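You operate a simulated robot arm through the tools that you are given. There is no shell and no other tool. Be economical: measure what you need, move in short steps, check, and stop when the job is done.

You are at the controls of a simulated robot arm. One attempt, no reset.

TASK
Close down the glue place: lids on, blower off, damper shut, fume hood off last.
Fine: each lid on its own tin; blower dial to 0, watch its hot lamp go out, then switch it off.

The check looks at the end state, three seconds after you hand in, the way a careful person would. Anything else that was tipped, shoved, dropped, spilled or broken makes it a failure. Lids that push on must go on centred and level and be pressed home; caps that screw on are set level and turned clockwise until they are tight.

THE ROBOT
A 6-joint arm with a two-finger gripper, fixed in place. Base frame: the origin is at the foot of the arm, x ahead of it, y to its left, z up; the work surface is at about z = 820. Lengths are in mm, angles in degrees, forces in N, time in s.
With the tool pointing down near the work surface it reaches from about 360 to 860 mm from the base axis. Its first joint turns from -166.0 to 166.0 degrees. Payload 2.45 kg.
The tool frame sits at the grasp point between the pads (the TCP): z along the fingers, y along the line on which they close. The tips reach 20 mm beyond it. The gripper opens to 140 mm. The gripper's body begins 168 mm behind the TCP.
Orientation is told as [roll, pitch, yaw] about the base's x, y, z axes, in that order, counted from this pose: with the fingers straight down and closing along the base's y, the tool's x points along the base's -x, its y along +y and its z along -z.

THE INTERFACE
- The arm moves only by the tool drive_tool. Its argument "plan" is a list of rows, each a list of 3 entries, a list of its own where there are three numbers: the shift along the tool's x, y, z in mm, then the turn, a rotation vector about the tool's x, y, z in degrees, then the closure, from 0 (fully open) to 1 (shut). In form: [[[tx, ty, tz], [rx, ry, rz], claw], ...]. A call has 1 to 10 rows; each row shifts and turns the commanded pose from where the row before left it, along the tool's axes as they then stand. Rows are played at 5 a second. More than 50 mm and 8.6 degrees between two rows, or a gripper value outside its range, and nothing of the call is played. A pose out of reach is approached as far as the arm can. The call stops where the force on the tool passes 40 N (or 10 N more than at its start, if that is more) or the arm is blocked; 0.2 s more then pass. The fingers move at their own pace (about 45 mm/s each) and stop on an object; they squeeze with about 41 N. The grip force told is the motor's: it shows also when the fingers shut on nothing. Time passes only in rows, and 0.2 s behind the last, so rows that do not move let the fingers close. The reply holds the time, the measured pose of the TCP, the force on the tool along the base axes, the opening and the grip force, in the units named above and with some noise, with the torque about the TCP (base axes, N m) and any sound that the robot's microphone picked up.
- Cameras (640 x 400 px; columns grow to the right, rows downward): "scene" is fixed at [49.9, 500, 1677.8]; the picture's right is [-0.63, -0.77, 0.00], its down [-0.56, 0.46, -0.69] and it looks along [0.53, -0.44, -0.73] (base axes); focal length 323 px, centre (320, 200). "wrist" rides on the gripper at [78, 11, -209] in the tool frame; the picture's right is [-0.14, 0.99, 0.00], its down [-0.92, -0.13, -0.37] and it looks along [-0.37, -0.05, 0.93] (tool axes); focal length 280 px, centre (320, 200). There is no depth. A picture from a camera that has moved, and an enlarged one, comes with that camera's place and axes in the base frame and with its lens.
- grab_frame(camera): a new picture of that camera. No time passes.
- lift_body(by): slides the trunk up (or, below 0, down) by that many mm; the arm rides with it, the base frame stays. It gives what a move gives, with no picture.
- enlarge(camera, box): a new picture of the part [left, top, right, bottom] of that camera's present view, enlarged. No time passes.
- close_job(): hands the job in; it is judged then, once.

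Go step by step. Nothing tells you positions but the pictures and the camera data: compare them with the known pose of the tool, close in by small moves and look again before you grip or let go. The budget is 120 turns and 64 pictures, counting those below and the enlarged ones. Unless the task says otherwise, let go and move clear before handing in, and close with one line.

The tools are called after "Emit:" as a command line: name --argument value ..., lists and objects as JSON in quotes. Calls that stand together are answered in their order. drive_tool: Moves the arm, as the interface text tells. Its arguments: {"type":"object","properties":{"plan":{"type":"array","items":{"type":"array"}}},"required":["plan"]} The other tools are called the same way: lift_body (by) slides the trunk up or down; grab_frame (camera) takes a picture; enlarge (camera, box) takes an enlarged picture of a part of a camera's view; close_job () hands the job in.

At the start:

```text
clock: 0.0
position: [563.0, 31.5, 1324.6]
ee_rot: [-0.1, 0.0, 0.0]
force: [0.8, -0.1, 0.9]
wrist_torque: [0.0, 0.0, -0.02]
opening: 139.9
gripper_force: 0.0
trunk travel left (down, up): [-150.0, 80.0]
```

scene: 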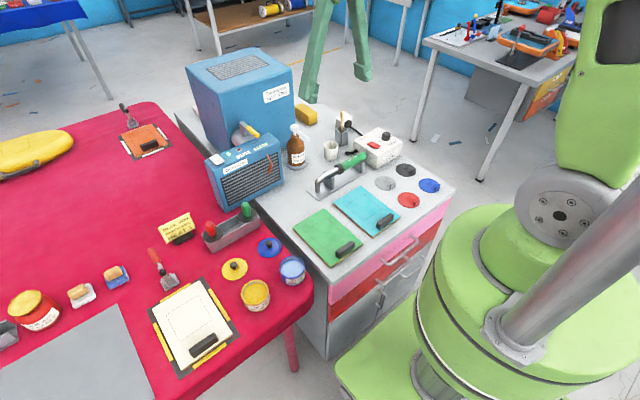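
wrist: 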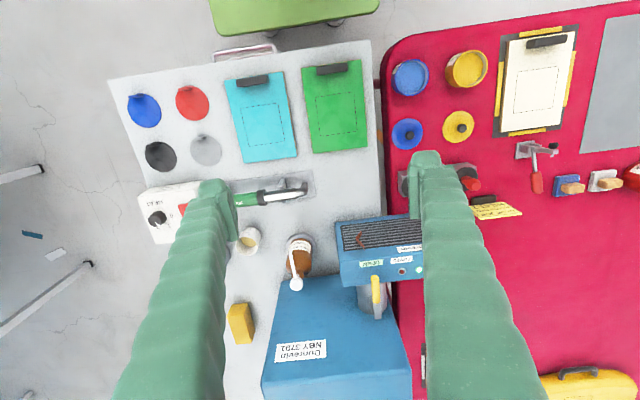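

I see two open tins (yellow, blue) with lids beside them on a red table, a white box with a dial, a blue filter unit and a lever or two. I'll take enlarged views to identify the controls.

Emit:
enlarge --camera "scene" --box '[180, 40, 340, 140]'

Emit:
enlarge --camera "scene" --box '[300, 100, 460, 200]'

Emit:
enlarge --camera "scene" --box '[180, 120, 340, 220]'

Emit:
enlarge --camera "scene" --box '[140, 200, 320, 312]'

```text
4.00 times, centred on (260, 90) of scene
camera zoom: at [49.9, 500.0, 1677.8], right [-0.63, -0.77, 0.0], down [-0.56, 0.46, -0.69], along [0.53, -0.44, -0.73], focal length 1290 px, centre (560, 640)
```

zoom: 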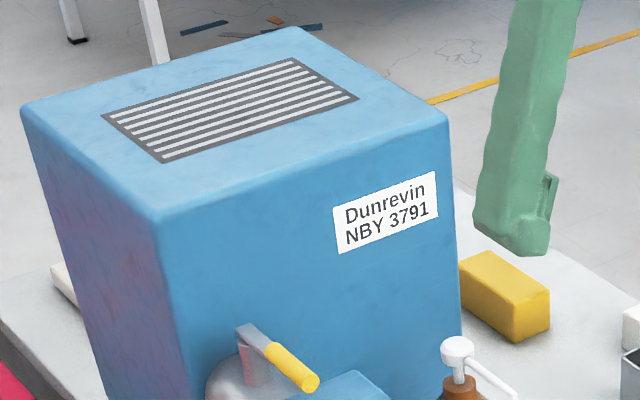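

```text
4.00 times, centred on (380, 150) of scene
camera zoom: at [49.9, 500.0, 1677.8], right [-0.63, -0.77, 0.0], down [-0.56, 0.46, -0.69], along [0.53, -0.44, -0.73], focal length 1290 px, centre (80, 400)
```

zoom: 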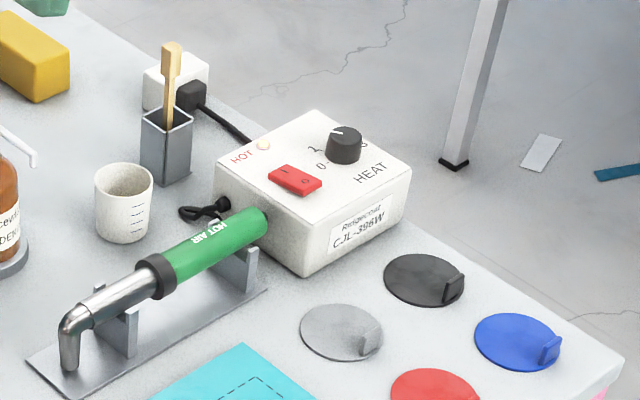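

```text
4.00 times, centred on (260, 170) of scene
camera zoom: at [49.9, 500.0, 1677.8], right [-0.63, -0.77, 0.0], down [-0.56, 0.46, -0.69], along [0.53, -0.44, -0.73], focal length 1290 px, centre (560, 320)
```

zoom: 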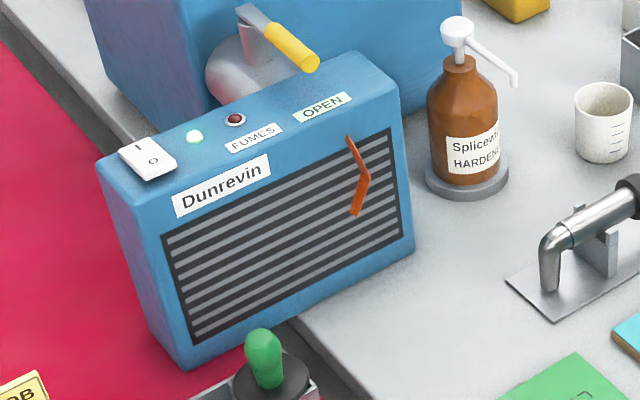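

```text
3.56 times, centred on (230, 256) of scene
camera zoom: at [49.9, 500.0, 1677.8], right [-0.63, -0.77, 0.0], down [-0.56, 0.46, -0.69], along [0.53, -0.44, -0.73], focal length 1147 px, centre (640, 1)
```

zoom: 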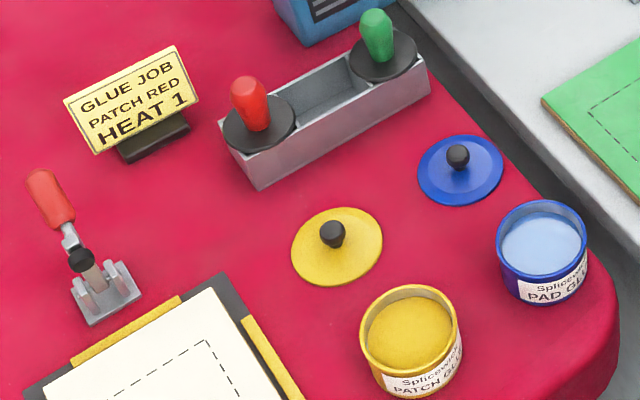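

Positions so far: blue lid ~[622,244], yellow lid ~[620,368], blue tin ~[492,240], yellow tin ~[491,359], blower box ~[728,-400], and the damper handle tip ~[836,104,1085]. I'll start by moving above the blue lid.

Emit:
drive_tool --plan '[[[-7.4, 26.5, 40.5], [0, 0, 0], 0.3], [[-7.4, 26.5, 40.5], [0, 0, 0], 0.6], [[-7.4, 26.5, 40.5], [0, 0, 0], 0.65], [[-7.4, 26.5, 40.5], [0, 0, 0], 0.65], [[-7.4, 26.5, 40.5], [0, 0, 0], 0.65], [[-7.4, 26.5, 40.5], [0, 0, 0], 0.65], [[-7.4, 26.5, 40.5], [0, 0, 0], 0.65], [[-7.2, 26.5, 40.5], [0, 0, 0], 0.65]]'

Emit:
grab_frame --camera "wrist"

```text
clock: 1.8
position: [622.1, 246.3, 998.5]
ee_rot: [0.0, 0.0, 0.0]
force: [-0.1, 1.0, 0.6]
wrist_torque: [-0.03, 0.01, -0.02]
opening: 48.9
gripper_force: 0.1
trunk travel left (down, up): [-150.0, 80.0]
```

```text
57 pictures are left
camera wrist: at [545.3, 258.2, 1208.1], right [0.14, 0.99, 0.0], down [0.92, -0.13, 0.37], along [0.37, -0.05, -0.93], focal length 280 px, centre (320, 200)
```

wrist: 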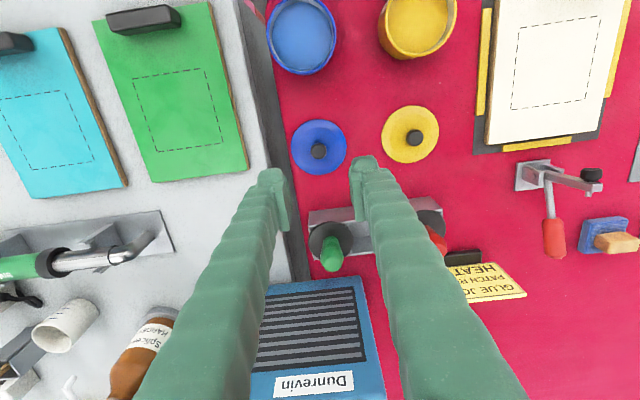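

The blue lid is under the tool at about [621,248]. I'm lowering to just above its knob and taking another look.

Emit:
drive_tool --plan '[[[1, 1.5, 40], [0, 0, 0], 0.65], [[0, 0, 40], [0, 0, 0], 0.65], [[0, 0, 38], [0, 0, 0], 0.65]]'

Emit:
grab_frame --camera "wrist"

```text
clock: 2.6
position: [620.4, 248.8, 882.0]
ee_rot: [0.0, 0.0, 0.0]
force: [0.1, -0.1, 0.2]
wrist_torque: [0.02, -0.01, -0.01]
opening: 49.1
gripper_force: 0.1
trunk travel left (down, up): [-150.0, 80.0]
```

```text
56 pictures are left
camera wrist: at [543.7, 259.5, 1091.4], right [0.14, 0.99, 0.0], down [0.92, -0.13, 0.37], along [0.37, -0.05, -0.93], focal length 280 px, centre (320, 200)
```

wrist: 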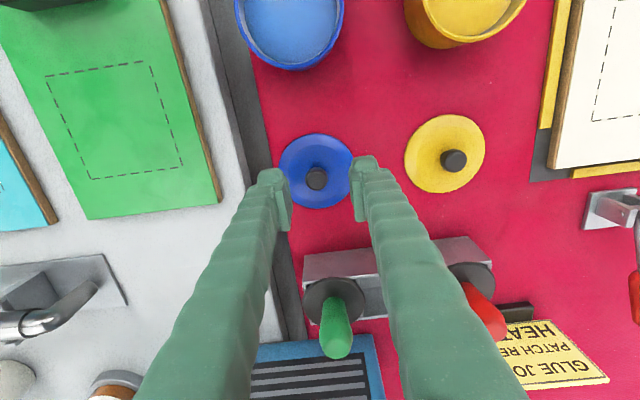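

The knob sits between the fingers, off by about 2 mm in y. I'm lowering so the tips straddle it, then closing.

Emit:
drive_tool --plan '[[[0, -2.2, 15], [0, 0, 0], 0.65], [[0, 0, 14], [0, 0, 0], 0.65], [[0, 0, 0], [0, 0, 0], 0.8], [[0, 0, 0], [0, 0, 0], 1], [[0, 0, 0], [0, 0, 0], 1], [[0, 0, 0], [0, 0, 0], 1]]'

Emit:
grab_frame --camera "wrist"

```text
clock: 4.0
position: [620.4, 244.1, 852.5]
ee_rot: [0.0, 0.0, 0.1]
force: [-0.1, -0.5, 0.1]
wrist_torque: [0.0, 0.01, -0.02]
opening: 17.9
gripper_force: 40.6
trunk travel left (down, up): [-150.0, 80.0]
```

```text
55 pictures are left
camera wrist: at [543.9, 256.3, 1063.1], right [0.14, 0.99, 0.0], down [0.92, -0.13, 0.37], along [0.36, -0.05, -0.93], focal length 280 px, centre (320, 200)
```

wrist: 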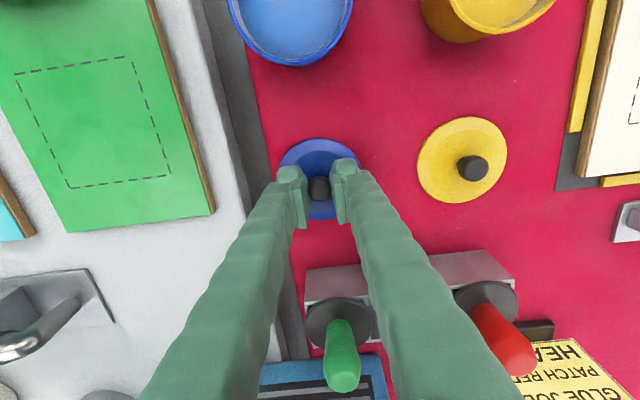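

The blue knob is held (17.9 mm). I'm lifting and moving partway to the tin, so the camera looks straight down on it.

Emit:
drive_tool --plan '[[[0, 0, 30], [0, 0, 0], 1]]'

```text
clock: 4.3
position: [621.2, 244.6, 852.7]
ee_rot: [-0.1, 0.1, 0.0]
force: [-10.8, -4.5, 22.6]
wrist_torque: [-0.04, 0.13, 0.0]
opening: 17.2
gripper_force: 41.3
trunk travel left (down, up): [-150.0, 80.0]
stopped in row 1: the force on the tool passed its limit at 71 N (the readings are from after the stop); the commanded pose is now the measured one
```

I got the sign wrong and pressed down; the arm stopped at the force limit. Tool z points down, so I'm lifting with −z.

Emit:
drive_tool --plan '[[[0, 0, -10], [0, 0, 0], 1], [[0, 0, -40], [0, 0, 0], 1], [[0, 0, -40], [0, 0, 0], 1], [[0, 0, -40], [0, 0, 0], 1], [[35, 0, -18], [0, 0, 0], 1], [[35, 0, 0], [0, 0, 0], 1]]'

Emit:
grab_frame --camera "wrist"

Emit:
enlarge --camera "scene" --box '[220, 170, 380, 320]'

```text
clock: 5.7
position: [550.9, 245.2, 997.9]
ee_rot: [-0.1, 0.0, -0.2]
force: [-0.3, 0.3, -0.9]
wrist_torque: [0.01, 0.0, 0.0]
opening: 17.3
gripper_force: 40.7
trunk travel left (down, up): [-150.0, 80.0]
```

```text
54 pictures are left
camera wrist: at [474.2, 256.7, 1207.7], right [0.14, 0.99, 0.0], down [0.92, -0.13, 0.37], along [0.37, -0.05, -0.93], focal length 280 px, centre (320, 200)
```

wrist: 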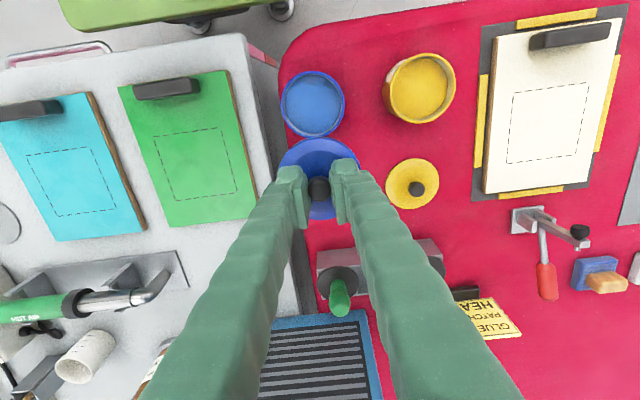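

```text
2.67 times, centred on (300, 245) of scene
camera zoom: at [49.9, 500.0, 1677.8], right [-0.63, -0.77, 0.0], down [-0.56, 0.46, -0.69], along [0.53, -0.44, -0.73], focal length 860 px, centre (373, 80)
```

zoom: 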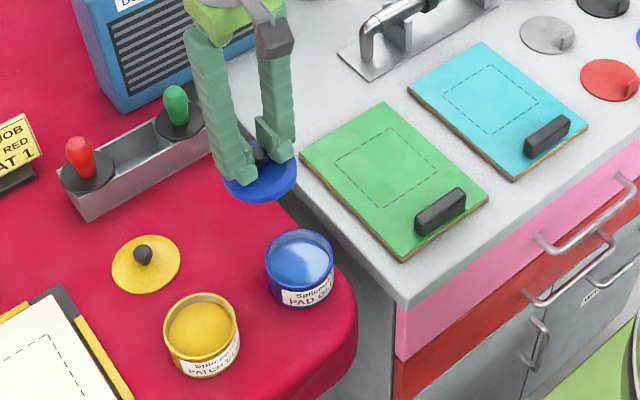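

The blue tin rim centre is about [490,246.5]. I'm moving the lid over it at a safe height and checking.

Emit:
drive_tool --plan '[[[30, 1, 0], [0, 0, 0], 1], [[31, 0, 20], [0, 0, 0], 1], [[0, 0, 35], [0, 0, 0], 1], [[0, 0, 5], [0, 0, 0], 1]]'

Emit:
grab_frame --camera "wrist"

Emit:
enlarge --camera "scene" --box '[240, 220, 340, 320]'

```text
clock: 6.7
position: [491.4, 246.0, 938.6]
ee_rot: [0.0, -0.1, 0.0]
force: [0.1, 0.4, -0.7]
wrist_torque: [-0.02, 0.03, -0.01]
opening: 17.0
gripper_force: 40.7
trunk travel left (down, up): [-150.0, 80.0]
```

```text
52 pictures are left
camera wrist: at [413.9, 258.3, 1148.3], right [0.14, 0.99, 0.0], down [0.92, -0.13, 0.37], along [0.37, -0.05, -0.93], focal length 280 px, centre (320, 200)
```

wrist: 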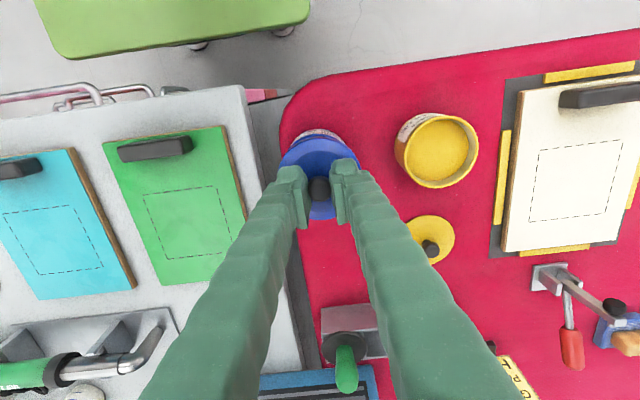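

```text
4.00 times, centred on (290, 270) of scene
camera zoom: at [49.9, 500.0, 1677.8], right [-0.63, -0.77, 0.0], down [-0.56, 0.46, -0.69], along [0.53, -0.44, -0.73], focal length 1290 px, centre (440, -80)
```

zoom: 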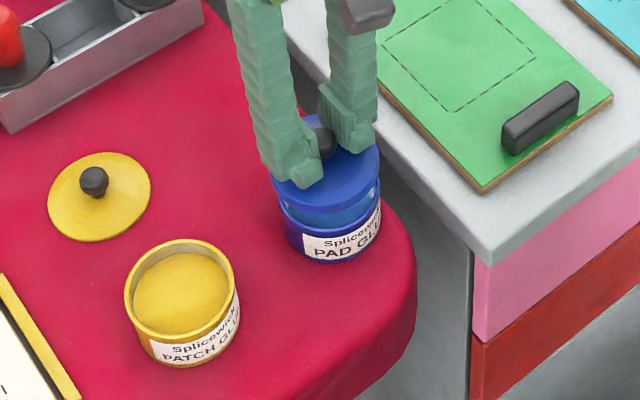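

The lid is centred over the tin in both views. I'm lowering slowly until contact.

Emit:
drive_tool --plan '[[[1, 0.3, 8], [0, 0, 0], 1], [[0, 0, 6], [0, 0, 0], 1], [[0, 0, 4], [0, 0, 0], 1], [[0, 0, 4], [0, 0, 0], 1], [[0, 0, 3], [0, 0, 0], 1]]'

Emit:
enlarge --camera "scene" --box '[240, 220, 340, 320]'

```text
clock: 7.9
position: [490.1, 245.7, 913.9]
ee_rot: [0.0, 0.0, 0.0]
force: [0.1, 0.2, -0.6]
wrist_torque: [-0.01, 0.01, -0.01]
opening: 16.9
gripper_force: 40.7
trunk travel left (down, up): [-150.0, 80.0]
```

```text
4.00 times, centred on (290, 270) of scene
camera zoom: at [49.9, 500.0, 1677.8], right [-0.63, -0.77, 0.0], down [-0.56, 0.46, -0.69], along [0.53, -0.44, -0.73], focal length 1290 px, centre (440, -80)
```

zoom: 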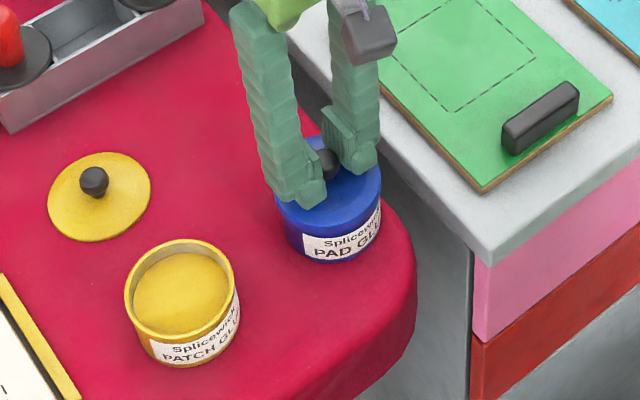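

No contact yet, and alignment looks good. I'm going lower in small steps.

Emit:
drive_tool --plan '[[[0, 0, 3], [0, 0, 0], 1], [[0, 0, 3], [0, 0, 0], 1], [[0, 0, 2], [0, 0, 0], 1], [[0, 0, 2], [0, 0, 0], 1], [[0, 0, 2], [0, 0, 0], 1], [[0, 0, 2], [0, 0, 0], 1], [[0, 0, 2], [0, 0, 0], 1], [[0, 0, 2], [0, 0, 0], 1]]'

Emit:
enlarge --camera "scene" --box '[240, 220, 340, 320]'

```text
clock: 9.5
position: [491.1, 247.5, 901.4]
ee_rot: [0.1, -0.2, 0.0]
force: [-5.5, -5.4, 23.5]
wrist_torque: [-0.07, 0.34, 0.0]
opening: 16.4
gripper_force: 41.2
trunk travel left (down, up): [-150.0, 80.0]
stopped in row 7: the force on the tool passed its limit at 46 N (the readings are from after the stop); the commanded pose is now the measured one
```

```text
4.00 times, centred on (290, 270) of scene
camera zoom: at [49.9, 500.0, 1677.8], right [-0.63, -0.77, 0.0], down [-0.56, 0.46, -0.69], along [0.53, -0.44, -0.73], focal length 1290 px, centre (440, -80)
```

zoom: 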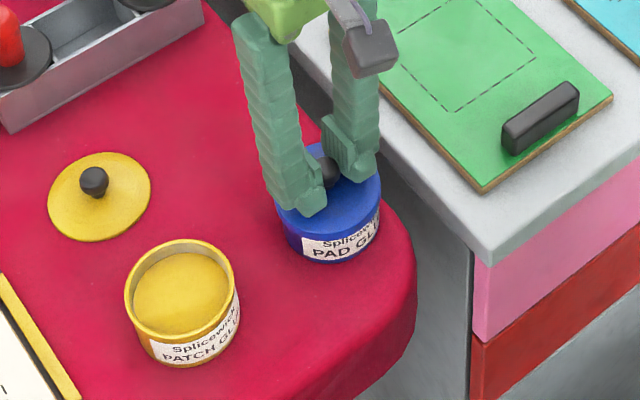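

The lid has made contact at z≈901. I'm pressing further to seat it.

Emit:
drive_tool --plan '[[[0, 0, 2], [0, 0, 0], 1], [[0, 0, 2], [0, 0, 0], 1], [[0, 0, 2], [0, 0, 0], 1], [[0, 0, 2], [0, 0, 0], 1]]'

Emit:
grab_frame --camera "wrist"

```text
clock: 9.8
position: [491.6, 247.1, 902.2]
ee_rot: [0.1, -0.2, 0.0]
force: [-6.9, -4.3, 22.8]
wrist_torque: [-0.1, 0.18, -0.01]
opening: 16.6
gripper_force: 41.1
trunk travel left (down, up): [-150.0, 80.0]
stopped in row 1: the force on the tool passed its limit at 45 N (the readings are from after the stop); the commanded pose is now the measured one
```

```text
48 pictures are left
camera wrist: at [413.1, 257.9, 1111.3], right [0.14, 0.99, 0.0], down [0.92, -0.13, 0.37], along [0.37, -0.05, -0.93], focal length 280 px, centre (320, 200)
```

wrist: 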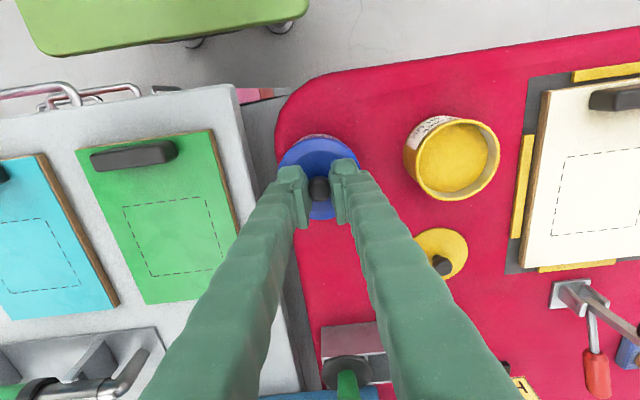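

It's held firm at 901–902. I'm releasing and raising to inspect whether it sits level and fully down.

Emit:
drive_tool --plan '[[[0, 0, -1], [0, 0, 0], 1], [[0, 0, 0], [0, 0, 0], 0.7], [[0, 0, 0], [0, 0, 0], 0.65], [[0, 0, 0], [0, 0, 0], 0.65], [[0, 0, -30], [0, 0, 0], 0.65], [[0, 0, -40], [0, 0, 0], 0.65], [[-30, 30, -20], [0, 0, 0], 0.65], [[-30, 30, 0], [0, 0, 0], 0.65]]'

Emit:
enlarge --camera "scene" --box '[250, 230, 330, 310]'

Emit:
grab_frame --camera "wrist"

```text
clock: 11.6
position: [553.7, 308.3, 991.9]
ee_rot: [0.1, -0.2, -0.1]
force: [0.5, 0.5, -0.1]
wrist_torque: [0.0, 0.05, 0.02]
opening: 48.9
gripper_force: 0.0
trunk travel left (down, up): [-150.0, 80.0]
heard: snap
```

```text
5.00 times, centred on (290, 270) of scene
camera zoom: at [49.9, 500.0, 1677.8], right [-0.63, -0.77, 0.0], down [-0.56, 0.46, -0.69], along [0.53, -0.44, -0.73], focal length 1613 px, centre (470, -150)
```

zoom: 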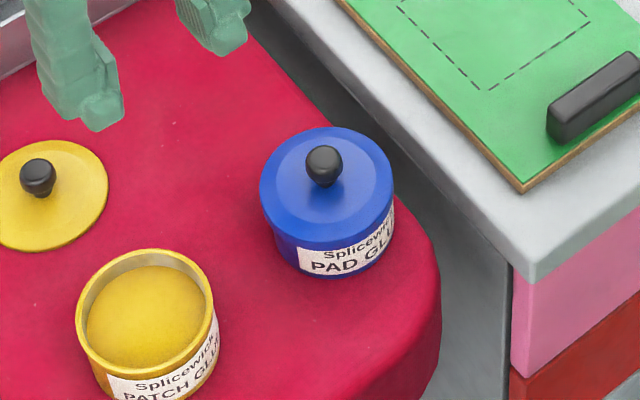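

```text
46 pictures are left
camera wrist: at [475.5, 319.9, 1200.9], right [0.14, 0.99, 0.0], down [0.92, -0.13, 0.37], along [0.37, -0.05, -0.93], focal length 280 px, centre (320, 200)
```

wrist: 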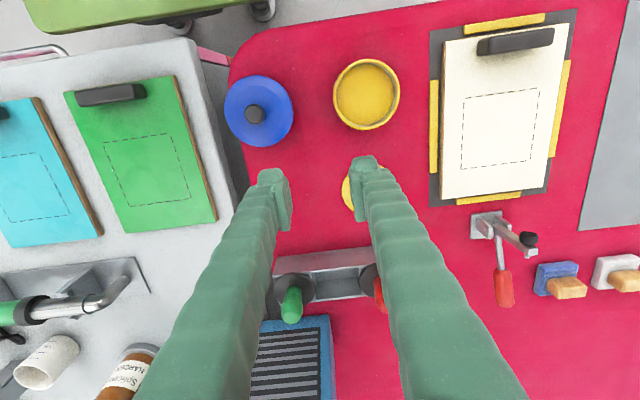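

I heard a snap and the lid looks level. To be sure, I'm pressing once more on the knob with closed fingers.

Emit:
drive_tool --plan '[[[31, -30, 0], [0, 0, 0], 1], [[32, -32, 0], [0, 0, 0], 1], [[0, 0, 25], [0, 0, 0], 1], [[0, 0, 25], [0, 0, 0], 1], [[0, 0, 10], [0, 0, 0], 1], [[0, 0, 5], [0, 0, 0], 1], [[0, 0, 4], [0, 0, 0], 1], [[0, 0, 4], [0, 0, 0], 1], [[0, 0, 3], [0, 0, 0], 1], [[0, 0, 3], [0, 0, 0], 1]]'

```text
clock: 13.8
position: [489.4, 245.2, 913.8]
ee_rot: [0.4, -0.5, 0.0]
force: [-3.2, -1.6, 34.9]
wrist_torque: [0.14, 0.08, 0.0]
opening: 6.0
gripper_force: 28.8
trunk travel left (down, up): [-150.0, 80.0]
```

Emit:
drive_tool --plan '[[[0, 0, 1], [0, 0, 0], 1], [[0, 0, 1], [0, 0, 0], 1], [[0, 0, 1], [0, 0, 0], 1]]'

```text
clock: 14.2
position: [489.7, 246.5, 915.2]
ee_rot: [0.3, -0.5, 0.0]
force: [-8.3, -3.2, 26.5]
wrist_torque: [0.1, 0.14, 0.01]
opening: 6.1
gripper_force: 29.3
trunk travel left (down, up): [-150.0, 80.0]
stopped in row 1: the force on the tool passed its limit at 49 N (the readings are from after the stop); the commanded pose is now the measured one
```

The blue lid is firm. Next is the yellow lid at about [619,371].

Emit:
drive_tool --plan '[[[0, 0, -25], [0, 0, 0], 1], [[0, 0, -40], [0, 0, 0], 0.65], [[-32, 31, 0], [0, 0, 0], 0.65], [[-32, 31, 0], [0, 0, 0], 0.65], [[-32, 31, 0], [0, 0, 0], 0.65], [[-33, 31, 0], [0, 0, 0], 0.65], [[0, 0, 40], [0, 0, 0], 0.65], [[0, 0, 45], [0, 0, 0], 0.65], [[0, 0, 13], [0, 0, 0], 0.65]]'

Emit:
grab_frame --camera "wrist"

```text
clock: 16.2
position: [621.0, 371.6, 880.7]
ee_rot: [0.2, -0.5, 0.0]
force: [0.0, -0.2, -0.1]
wrist_torque: [-0.01, 0.02, 0.0]
opening: 49.1
gripper_force: 0.0
trunk travel left (down, up): [-150.0, 80.0]
```

```text
45 pictures are left
camera wrist: at [543.0, 382.2, 1090.6], right [0.14, 0.99, 0.01], down [0.92, -0.13, 0.38], along [0.37, -0.05, -0.93], focal length 280 px, centre (320, 200)
```

wrist: 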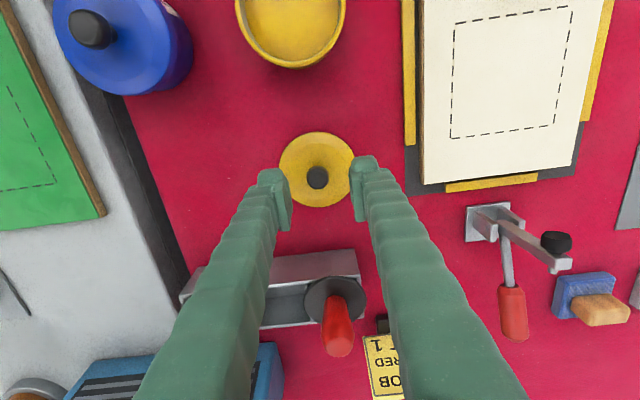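

Same picture as for the blue one; I'm removing the 0.5° tilt, lowering and gripping.

Emit:
drive_tool --plan '[[[0, -2.2, 14], [0.2, 0.5, 0], 0.65], [[0, 0, 14], [0, 0, 0], 0.65], [[0, 0, 0], [0, 0, 0], 0.8], [[0, 0, 0], [0, 0, 0], 1], [[0, 0, 0], [0, 0, 0], 1], [[0, 0, 0], [0, 0, 0], 1]]'

```text
clock: 17.6
position: [621.8, 368.8, 854.5]
ee_rot: [-0.1, 0.1, -0.1]
force: [0.5, 1.0, -0.2]
wrist_torque: [-0.01, -0.01, 0.04]
opening: 17.7
gripper_force: 41.3
trunk travel left (down, up): [-150.0, 80.0]
```

Emit:
drive_tool --plan '[[[0, 0, -10], [0, 0, 0], 1], [[0, 0, -40], [0, 0, 0], 1], [[0, 0, -40], [0, 0, 0], 1], [[0, 0, -40], [0, 0, 0], 1], [[35, 0, -18], [0, 0, 0], 1], [[35, 0, 0], [0, 0, 0], 1]]'

Emit:
grab_frame --camera "wrist"

```text
clock: 19.0
position: [551.3, 368.8, 1002.4]
ee_rot: [0.1, 0.0, -0.1]
force: [-0.1, 1.0, 0.3]
wrist_torque: [-0.01, -0.01, -0.02]
opening: 17.3
gripper_force: 41.2
trunk travel left (down, up): [-150.0, 80.0]
```

```text
44 pictures are left
camera wrist: at [474.8, 379.7, 1212.2], right [0.14, 0.99, 0.0], down [0.92, -0.13, 0.37], along [0.36, -0.05, -0.93], focal length 280 px, centre (320, 200)
```

wrist: 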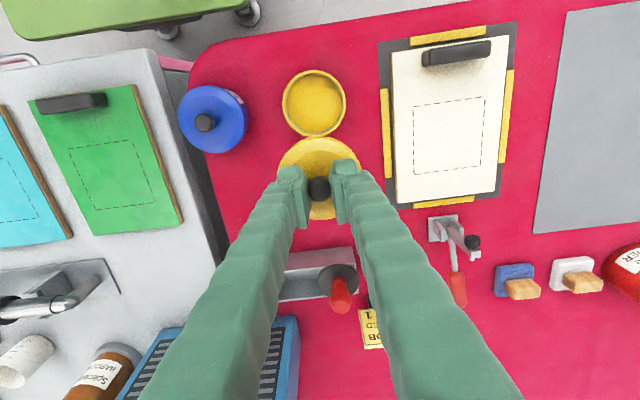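

Yellow tin centre ~[490.6,370]; I'm moving over it and lowering.

Emit:
drive_tool --plan '[[[30, 1.2, 0], [0, 0, 0], 1], [[30.7, 0, 20], [0, 0, 0], 1], [[0, 0, 35], [0, 0, 0], 1], [[0, 0, 9], [0, 0, 0], 1], [[0, 0, 8], [0, 0, 0], 1], [[0, 0, 6], [0, 0, 0], 1]]'

Emit:
enlarge --camera "scene" --box '[200, 240, 320, 340]'

Emit:
enlarge --camera "wrist" --box '[240, 80, 400, 240]'

```text
clock: 20.4
position: [490.9, 370.5, 924.4]
ee_rot: [0.1, 0.0, 0.0]
force: [0.1, 0.0, -0.5]
wrist_torque: [0.0, 0.01, 0.02]
opening: 16.7
gripper_force: 41.1
trunk travel left (down, up): [-150.0, 80.0]
```

```text
4.00 times, centred on (260, 290) of scene
camera zoom: at [49.9, 500.0, 1677.8], right [-0.63, -0.77, 0.0], down [-0.56, 0.46, -0.69], along [0.53, -0.44, -0.73], focal length 1290 px, centre (560, -160)
```

zoom: 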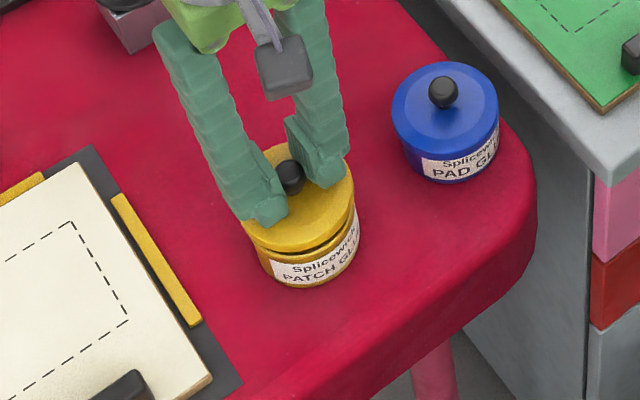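

```text
2.50 times, centred on (320, 160) of wrist
camera zoom: at [413.8, 381.8, 1133.7], right [0.14, 0.99, 0.0], down [0.92, -0.13, 0.37], along [0.36, -0.05, -0.93], focal length 701 px, centre (320, 300)
```

zoom: 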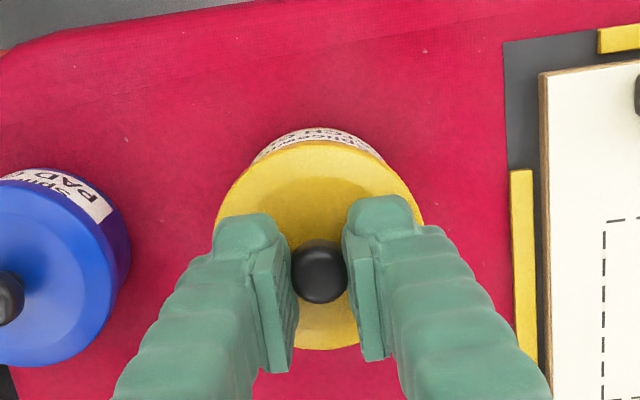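

Well centred. I'm lowering to contact and pressing.

Emit:
drive_tool --plan '[[[0, 0, 5], [0, 0, 0], 1], [[0, 0, 4], [0, 0, 0], 1], [[0, 0, 3], [0, 0, 0], 1], [[0, 0, 2], [0, 0, 0], 1], [[0, 0, 2], [0, 0, 0], 1], [[0, 0, 2], [0, 0, 0], 1], [[0, 0, 2], [0, 0, 0], 1], [[0, 0, 2], [0, 0, 0], 1], [[0, 0, 2], [0, 0, 0], 1], [[0, 0, 2], [0, 0, 0], 1]]'

```text
clock: 22.7
position: [491.6, 369.8, 902.6]
ee_rot: [0.2, -0.2, 0.0]
force: [-5.9, -5.6, 23.2]
wrist_torque: [-0.15, 0.29, 0.02]
opening: 16.2
gripper_force: 40.9
trunk travel left (down, up): [-150.0, 80.0]
stopped in row 10: the force on the tool passed its limit at 41 N (the readings are from after the stop); the commanded pose is now the measured one
```

Emit:
drive_tool --plan '[[[0, 0, 3], [0, 0, 0], 1]]'

Emit:
drive_tool --plan '[[[0, 0, -1], [0, 0, 0], 1], [[0, 0, 0], [0, 0, 0], 0.75], [[0, 0, 0], [0, 0, 0], 0.75], [[0, 0, -20], [0, 0, 0], 0.75], [[0, 0, -25], [0, 0, 0], 1], [[0, 0, 0], [0, 0, 0], 1], [[0, 0, 0], [0, 0, 0], 1], [[0, 0, 15], [0, 0, 0], 1], [[0, 0, 6], [0, 0, 0], 1]]'

```text
clock: 23.1
position: [491.5, 369.7, 902.0]
ee_rot: [0.1, -0.2, -0.1]
force: [-8.8, -6.8, 23.4]
wrist_torque: [-0.14, 0.1, 0.02]
opening: 16.2
gripper_force: 40.8
trunk travel left (down, up): [-150.0, 80.0]
stopped in row 1: the force on the tool passed its limit at 45 N (the readings are from after the stop); the commanded pose is now the measured one
```

```text
clock: 25.1
position: [493.0, 370.7, 924.1]
ee_rot: [0.2, -0.1, -0.1]
force: [-0.2, -1.3, 0.6]
wrist_torque: [-0.03, 0.03, 0.03]
opening: 0.1
gripper_force: 29.7
trunk travel left (down, up): [-150.0, 80.0]
heard: snap
```

Emit:
drive_tool --plan '[[[2, 0, 4], [0, 0, 0], 1], [[0, 0, 3], [0, 0, 0], 1], [[0, 0, 2], [0, 0, 0], 1], [[0, 0, 2], [0, 0, 0], 1], [[0, 0, 2], [0, 0, 0], 1], [[0, 0, 2], [0, 0, 0], 1], [[0, 0, 2], [0, 0, 0], 1]]'

Emit:
drive_tool --plan '[[[0, 0, -40], [0, 0, 0], 1], [[0, 0, -50], [0, 0, 0], 1], [[0, -40, -20], [0, 0, 0], 1], [[0, -40, -20], [0, 0, 0], 1], [[0, -40, -20], [0, 0, 0], 1]]'

Emit:
enlarge --camera "scene" --box '[220, 230, 320, 330]'

```text
clock: 26.5
position: [490.1, 369.5, 916.0]
ee_rot: [0.3, -0.2, 0.0]
force: [-6.4, -5.9, 22.1]
wrist_torque: [-0.17, 0.16, -0.03]
opening: 5.8
gripper_force: 29.4
trunk travel left (down, up): [-150.0, 80.0]
stopped in row 7: the force on the tool passed its limit at 44 N (the readings are from after the stop); the commanded pose is now the measured one
```

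```text
clock: 27.7
position: [490.8, 249.2, 1061.4]
ee_rot: [0.4, -0.3, 0.0]
force: [-0.5, 0.3, 0.2]
wrist_torque: [0.03, 0.0, -0.01]
opening: 0.0
gripper_force: 29.4
trunk travel left (down, up): [-150.0, 80.0]
```

```text
4.00 times, centred on (270, 280) of scene
camera zoom: at [49.9, 500.0, 1677.8], right [-0.63, -0.77, 0.0], down [-0.56, 0.46, -0.69], along [0.53, -0.44, -0.73], focal length 1290 px, centre (520, -120)
```

zoom: 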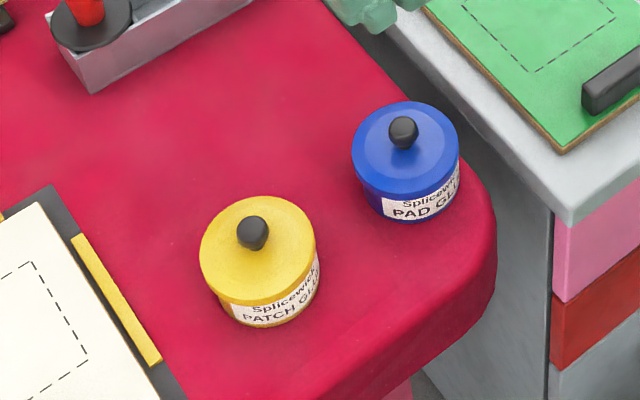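

Both lids are seated. Next is the blower at about [725,-401,900], so I'm travelling there high.

Emit:
drive_tool --plan '[[[-15, -45, 0], [0.4, 0.3, 0], 0.8], [[-15, -45, 0], [0, 0, 0], 0.55], [[-15, -45, 0], [0, 0, 0], 0.55], [[-15, -45, 0], [0, 0, 0], 0.55], [[-15, -45, 0], [0, 0, 0], 0.55], [[-15, -45, 0], [0, 0, 0], 0.55], [[-15, -45, 0], [0, 0, 0], 0.55], [[-15, -45, 0], [0, 0, 0], 0.55], [[-15, -45, 0], [0, 0, 0], 0.55], [[-15, -45, 0], [0, 0, 0], 0.55]]'

Emit:
drive_tool --plan '[[[-15, -45, 0], [0, 0, 0], 0.55], [[-15, -45, 0], [0, 0, 0], 0.55], [[-15, -45, 0], [0, 0, 0], 0.55], [[-15, -45, 0], [0, 0, 0], 0.55]]'

Emit:
grab_frame --camera "wrist"

```text
clock: 29.9
position: [641.9, -199.2, 1062.8]
ee_rot: [0.0, -0.1, 0.0]
force: [0.0, -0.8, -0.7]
wrist_torque: [0.05, 0.02, 0.02]
opening: 63.1
gripper_force: 0.2
trunk travel left (down, up): [-150.0, 80.0]
```

```text
clock: 30.9
position: [700.5, -379.2, 1061.1]
ee_rot: [0.0, -0.1, 0.0]
force: [-0.5, -0.4, -0.2]
wrist_torque: [0.06, 0.03, -0.02]
opening: 62.8
gripper_force: 0.2
trunk travel left (down, up): [-150.0, 80.0]
```

```text
40 pictures are left
camera wrist: at [624.1, -367.7, 1272.1], right [0.14, 0.99, 0.0], down [0.92, -0.13, 0.37], along [0.36, -0.05, -0.93], focal length 280 px, centre (320, 200)
```

wrist: 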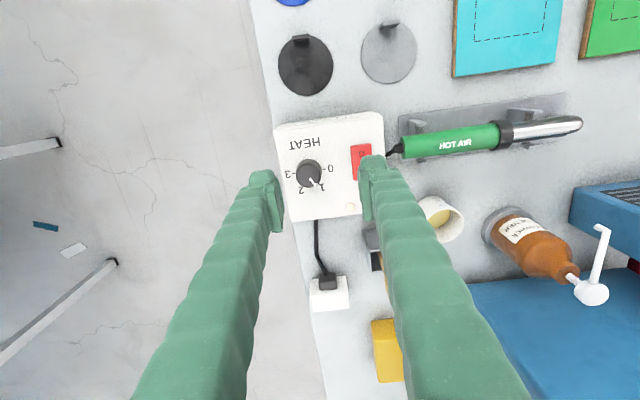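

Emit:
enlarge --camera "wrist" --box '[270, 100, 400, 230]'

```text
3.08 times, centred on (335, 165) of wrist
camera zoom: at [624.1, -367.7, 1272.1], right [0.14, 0.99, 0.0], down [0.92, -0.13, 0.37], along [0.36, -0.05, -0.93], focal length 863 px, centre (274, 308)
```

zoom: 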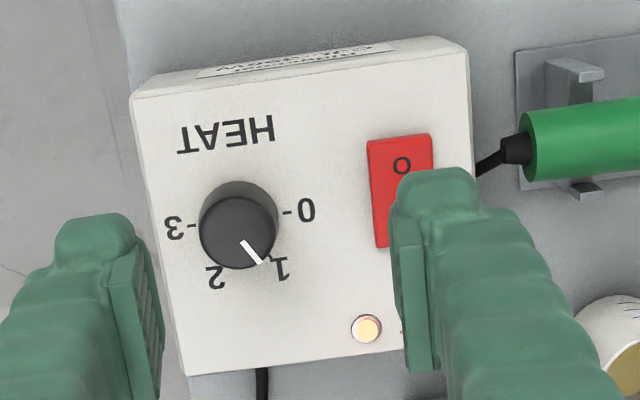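

The dial points at 1 and "0" is about 57–60° counter-clockwise from above. The HOT lamp is lit. I'm moving over the dial and lowering part way.

Emit:
drive_tool --plan '[[[-27.5, -19, 0], [0, 0, 0], 0.55], [[0, 0, 40], [0, 0, 0], 0.55], [[0, 0, 40], [0, 0, 0], 0.55], [[0, 0, 20], [0, 0, 0], 0.55]]'

Emit:
grab_frame --camera "wrist"

Emit:
enlarge --camera "scene" --box '[330, 90, 430, 180]'

```text
clock: 31.9
position: [729.1, -397.4, 962.3]
ee_rot: [-0.1, 0.0, 0.0]
force: [-0.6, 0.3, 0.5]
wrist_torque: [0.03, 0.02, -0.03]
opening: 62.8
gripper_force: 0.1
trunk travel left (down, up): [-150.0, 80.0]
```

```text
38 pictures are left
camera wrist: at [651.9, -385.5, 1172.1], right [0.14, 0.99, 0.0], down [0.92, -0.13, 0.37], along [0.37, -0.05, -0.93], focal length 280 px, centre (320, 200)
```

wrist: 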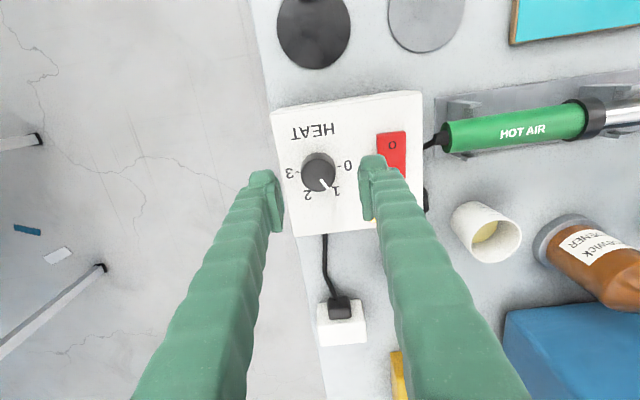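

```text
4.44 times, centred on (380, 135) of scene
camera zoom: at [49.9, 500.0, 1677.8], right [-0.63, -0.77, 0.0], down [-0.56, 0.46, -0.69], along [0.53, -0.44, -0.73], focal length 1434 px, centre (53, 489)
```

zoom: 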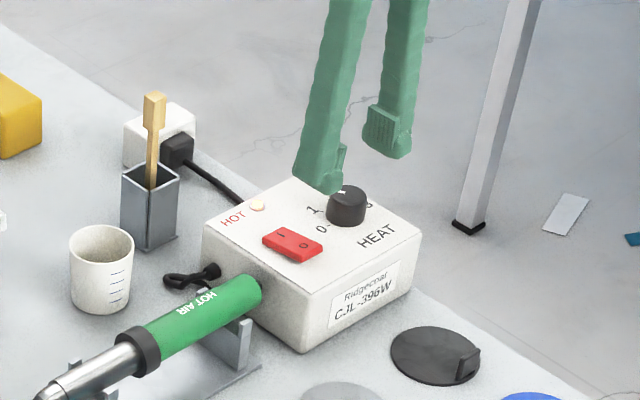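

I'm lowering further to bring the tips beside the knob, watching the force.

Emit:
drive_tool --plan '[[[2, 0.4, 20], [0, 0, 0], 0.58], [[0, 0, 15], [0, 0, 0], 0.58], [[0, 0, 7], [0, 0, 0], 0.58]]'

Emit:
grab_frame --camera "wrist"

Emit:
enlarge --camera "scene" --box '[350, 100, 430, 160]'

```text
clock: 32.7
position: [726.6, -396.9, 919.4]
ee_rot: [-0.1, 0.0, 0.0]
force: [-0.5, 0.1, 0.5]
wrist_torque: [-0.04, -0.04, 0.02]
opening: 58.9
gripper_force: 0.0
trunk travel left (down, up): [-150.0, 80.0]
```

```text
36 pictures are left
camera wrist: at [649.5, -385.0, 1130.1], right [0.14, 0.99, 0.0], down [0.92, -0.13, 0.37], along [0.36, -0.05, -0.93], focal length 280 px, centre (320, 200)
```

wrist: 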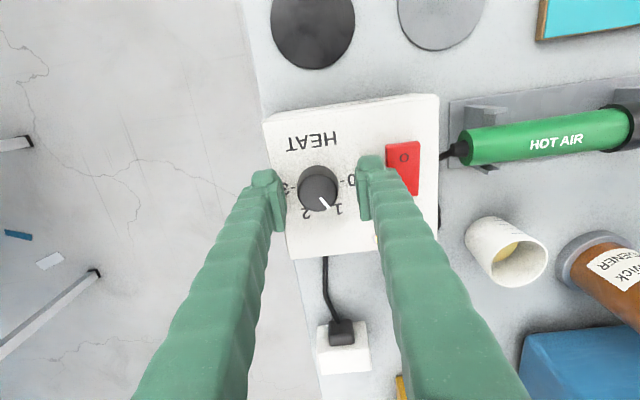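

```text
6.67 times, centred on (390, 130) of scene
camera zoom: at [49.9, 500.0, 1677.8], right [-0.63, -0.77, 0.0], down [-0.56, 0.46, -0.69], along [0.53, -0.44, -0.73], focal length 2151 px, centre (-147, 667)
```

zoom: 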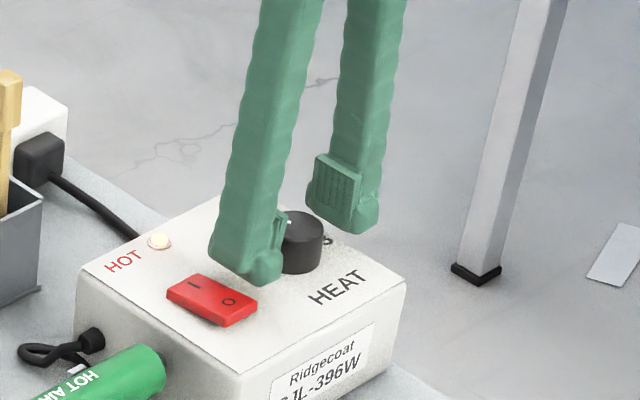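

The knob is centred, with its top at about z 905. I'm lowering 6 mm and gripping.

Emit:
drive_tool --plan '[[[0, 0.4, 4], [0, 0, 0], 0.58], [[0, 0, 2], [0, 0, 0], 0.7], [[0, 0, 0], [0, 0, 0], 0.9], [[0, 0, 0], [0, 0, 0], 1], [[0, 0, 0], [0, 0, 0], 1]]'

```text
clock: 33.9
position: [725.7, -399.2, 914.5]
ee_rot: [-0.1, 0.0, -0.1]
force: [-0.5, -15.9, -2.1]
wrist_torque: [-0.32, -0.02, 0.01]
opening: 32.5
gripper_force: 39.8
trunk travel left (down, up): [-150.0, 80.0]
```

Gripped; the side force shows the knob is about 3 mm further to −y. I'm relieving that and turning counter-clockwise.

Emit:
drive_tool --plan '[[[0, -3, 0], [0, 0, 0], 1], [[0, 0, 0], [0, 0, -8], 1], [[0, 0, 0], [0, 0, -8], 1], [[0, 0, 0], [0, 0, -8], 1], [[0, 0, 0], [0, 0, -8], 1]]'

```text
clock: 35.1
position: [726.0, -399.1, 913.9]
ee_rot: [0.0, -0.1, 32.1]
force: [-2.1, -3.5, -1.7]
wrist_torque: [0.01, 0.04, 0.04]
opening: 32.5
gripper_force: 44.9
trunk travel left (down, up): [-150.0, 80.0]
```

Emit:
drive_tool --plan '[[[0, 0, 0], [0, 0, -8], 1], [[0, 0, 0], [0, 0, -8], 1], [[0, 0, 0], [0, 0, -8], 1]]'

Emit:
enlarge --camera "wrist" --box '[240, 110, 400, 260]'

Emit:
enlarge --camera "scene" --box '[350, 110, 430, 170]'

```text
clock: 35.9
position: [726.3, -399.4, 914.3]
ee_rot: [0.0, 0.0, 56.1]
force: [1.9, -0.4, -2.1]
wrist_torque: [0.0, -0.03, 0.02]
opening: 32.7
gripper_force: 45.1
trunk travel left (down, up): [-150.0, 80.0]
```

```text
2.67 times, centred on (320, 185) of wrist
camera zoom: at [675.0, -457.6, 1124.1], right [-0.75, 0.67, 0.0], down [0.62, 0.69, 0.37], along [0.25, 0.27, -0.93], focal length 748 px, centre (320, 240)
```

zoom: 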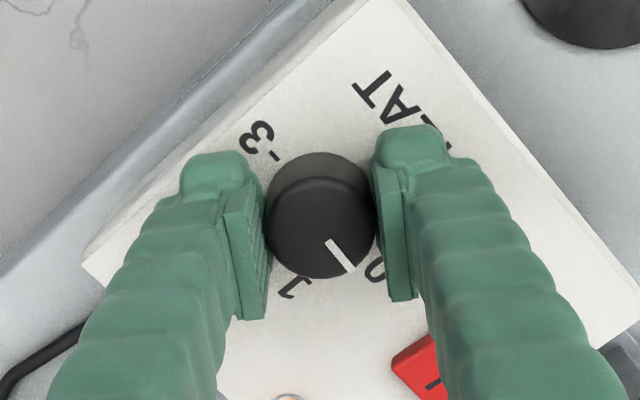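

```text
6.67 times, centred on (390, 140) of scene
camera zoom: at [49.9, 500.0, 1677.8], right [-0.63, -0.77, 0.0], down [-0.56, 0.46, -0.69], along [0.53, -0.44, -0.73], focal length 2151 px, centre (-147, 600)
```

zoom: 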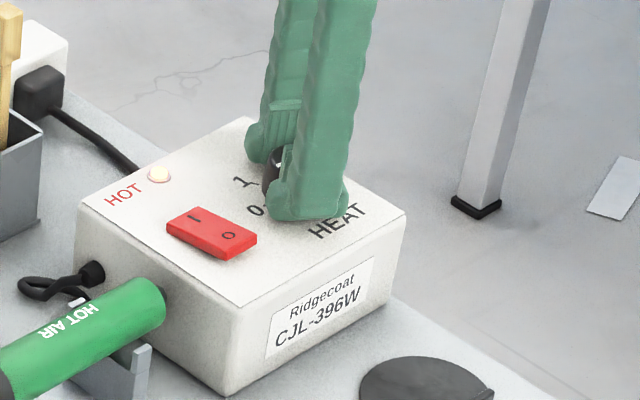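

The pointer is near 0 but about 10° short. I'm turning a bit more, watching for a stop.

Emit:
drive_tool --plan '[[[0, 0, 0], [0, 0, -5], 1], [[0, 0, 0], [0, 0, -4], 1], [[0, 0, 0], [0, 0, 0], 1]]'

Emit:
enlarge --camera "wrist" --box '[240, 110, 400, 260]'

```text
clock: 36.7
position: [726.2, -401.0, 913.9]
ee_rot: [-0.1, 0.2, 65.0]
force: [3.0, -3.2, -2.3]
wrist_torque: [0.04, -0.07, -0.63]
opening: 32.3
gripper_force: 45.5
trunk travel left (down, up): [-150.0, 80.0]
```

```text
2.67 times, centred on (320, 185) of wrist
camera zoom: at [684.6, -465.4, 1124.4], right [-0.84, 0.54, 0.0], down [0.51, 0.78, 0.37], along [0.2, 0.31, -0.93], focal length 748 px, centre (320, 240)
```

zoom: 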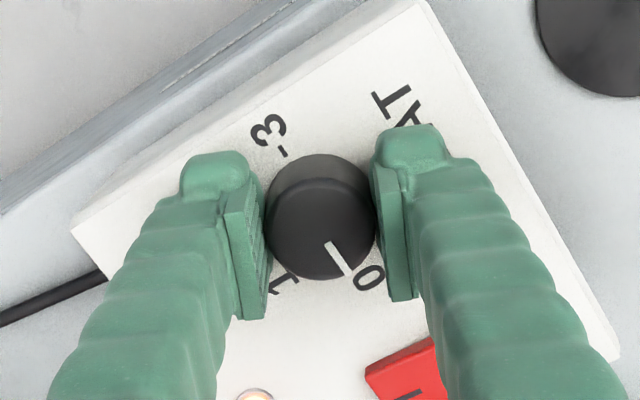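

The end stop (torque −0.63) says the dial is at 0. I'm releasing, lifting straight and turning back, then checking the dial and lamp.

Emit:
drive_tool --plan '[[[0, 0, 0], [0, 0, 0], 0.6], [[0, 0, 0], [0, 0, 0], 0.55], [[0, 0, 0], [0, 0, 0], 0.55], [[0, 0, -30], [0, 0, 0], 0.55], [[0, 0, -40], [0, 0, 0], 0.55], [[0, 0, -30], [0, 0, 8], 1], [[0, 0, 0], [0, 0, 8], 1], [[0, 0, 0], [0, 0, 8], 1], [[0, 0, 0], [0, 0, 8], 1], [[0, 0, 0], [0, 0, 8], 1]]'

Emit:
drive_tool --plan '[[[0, 0, 0], [0, 0, 8], 1], [[0, 0, 0], [0, 0, 8], 1], [[0, 0, 0], [0, 0, 8], 1], [[0, 0, 0], [0, 0, 1], 1], [[0, 0, 0], [0, 0, 0], 1]]'

Emit:
grab_frame --camera "wrist"

Emit:
enlarge --camera "scene" --box '[350, 110, 430, 170]'

```text
clock: 38.9
position: [725.3, -400.2, 1013.3]
ee_rot: [0.0, 0.0, 24.7]
force: [-0.6, -1.2, 0.7]
wrist_torque: [-0.01, 0.04, 0.01]
opening: 0.0
gripper_force: 29.7
trunk travel left (down, up): [-150.0, 80.0]
```

```text
clock: 40.1
position: [726.2, -400.1, 1015.0]
ee_rot: [-0.1, 0.0, -0.2]
force: [0.8, -0.3, -0.5]
wrist_torque: [0.04, 0.0, -0.03]
opening: 0.1
gripper_force: 28.9
trunk travel left (down, up): [-150.0, 80.0]
```

```text
31 pictures are left
camera wrist: at [649.4, -387.8, 1224.5], right [0.14, 0.99, 0.0], down [0.92, -0.13, 0.37], along [0.36, -0.05, -0.93], focal length 280 px, centre (320, 200)
```

wrist: 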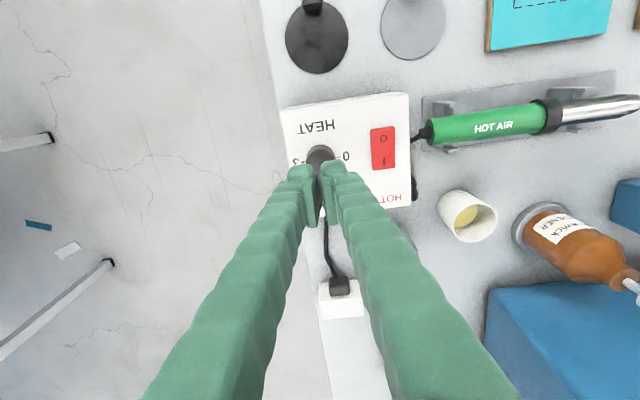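

```text
6.67 times, centred on (390, 140) of scene
camera zoom: at [49.9, 500.0, 1677.8], right [-0.63, -0.77, 0.0], down [-0.56, 0.46, -0.69], along [0.53, -0.44, -0.73], focal length 2151 px, centre (-147, 600)
```

zoom: 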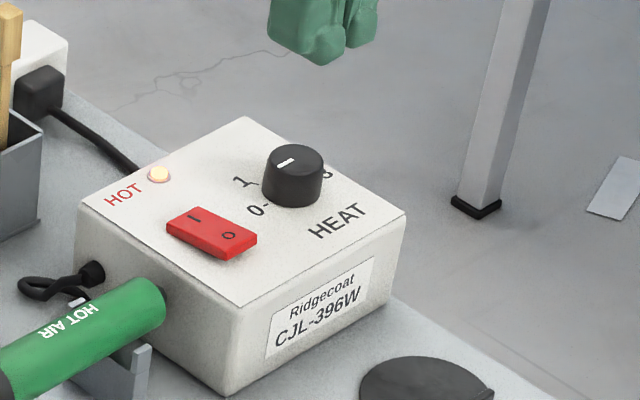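

The dial reads at or near 0 and the HOT lamp is still lit. I'm moving towards the rocker's O end, staying high, to wait for the lamp and get a clear view of the dial.

Emit:
drive_tool --plan '[[[13, 35, 0], [0, 0, 0], 1], [[13, 40, 0], [0, 0, 0], 1], [[0, 0, 0], [0, 0, 0], 1], [[0, 0, 0], [0, 0, 0], 1], [[0, 0, 0], [0, 0, 0], 1], [[0, 0, 0], [0, 0, 0], 1], [[0, 0, 0], [0, 0, 0], 1], [[0, 0, 0], [0, 0, 0], 1], [[0, 0, 0], [0, 0, 0], 1], [[0, 0, 0], [0, 0, 0], 1]]'

Emit:
enlarge --camera "wrist" --box '[190, 90, 350, 250]'

```text
clock: 42.3
position: [700.5, -322.6, 1015.0]
ee_rot: [-0.1, -0.1, 0.1]
force: [0.0, -0.1, 0.0]
wrist_torque: [-0.03, 0.01, 0.02]
opening: 0.2
gripper_force: 29.3
trunk travel left (down, up): [-150.0, 80.0]
```

```text
2.50 times, centred on (270, 170) of wrist
camera zoom: at [623.3, -311.3, 1224.8], right [0.14, 0.99, 0.0], down [0.92, -0.13, 0.37], along [0.36, -0.05, -0.93], focal length 701 px, centre (445, 275)
```

zoom: 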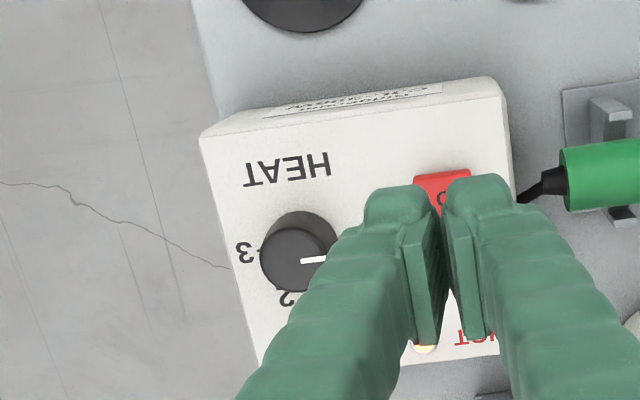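

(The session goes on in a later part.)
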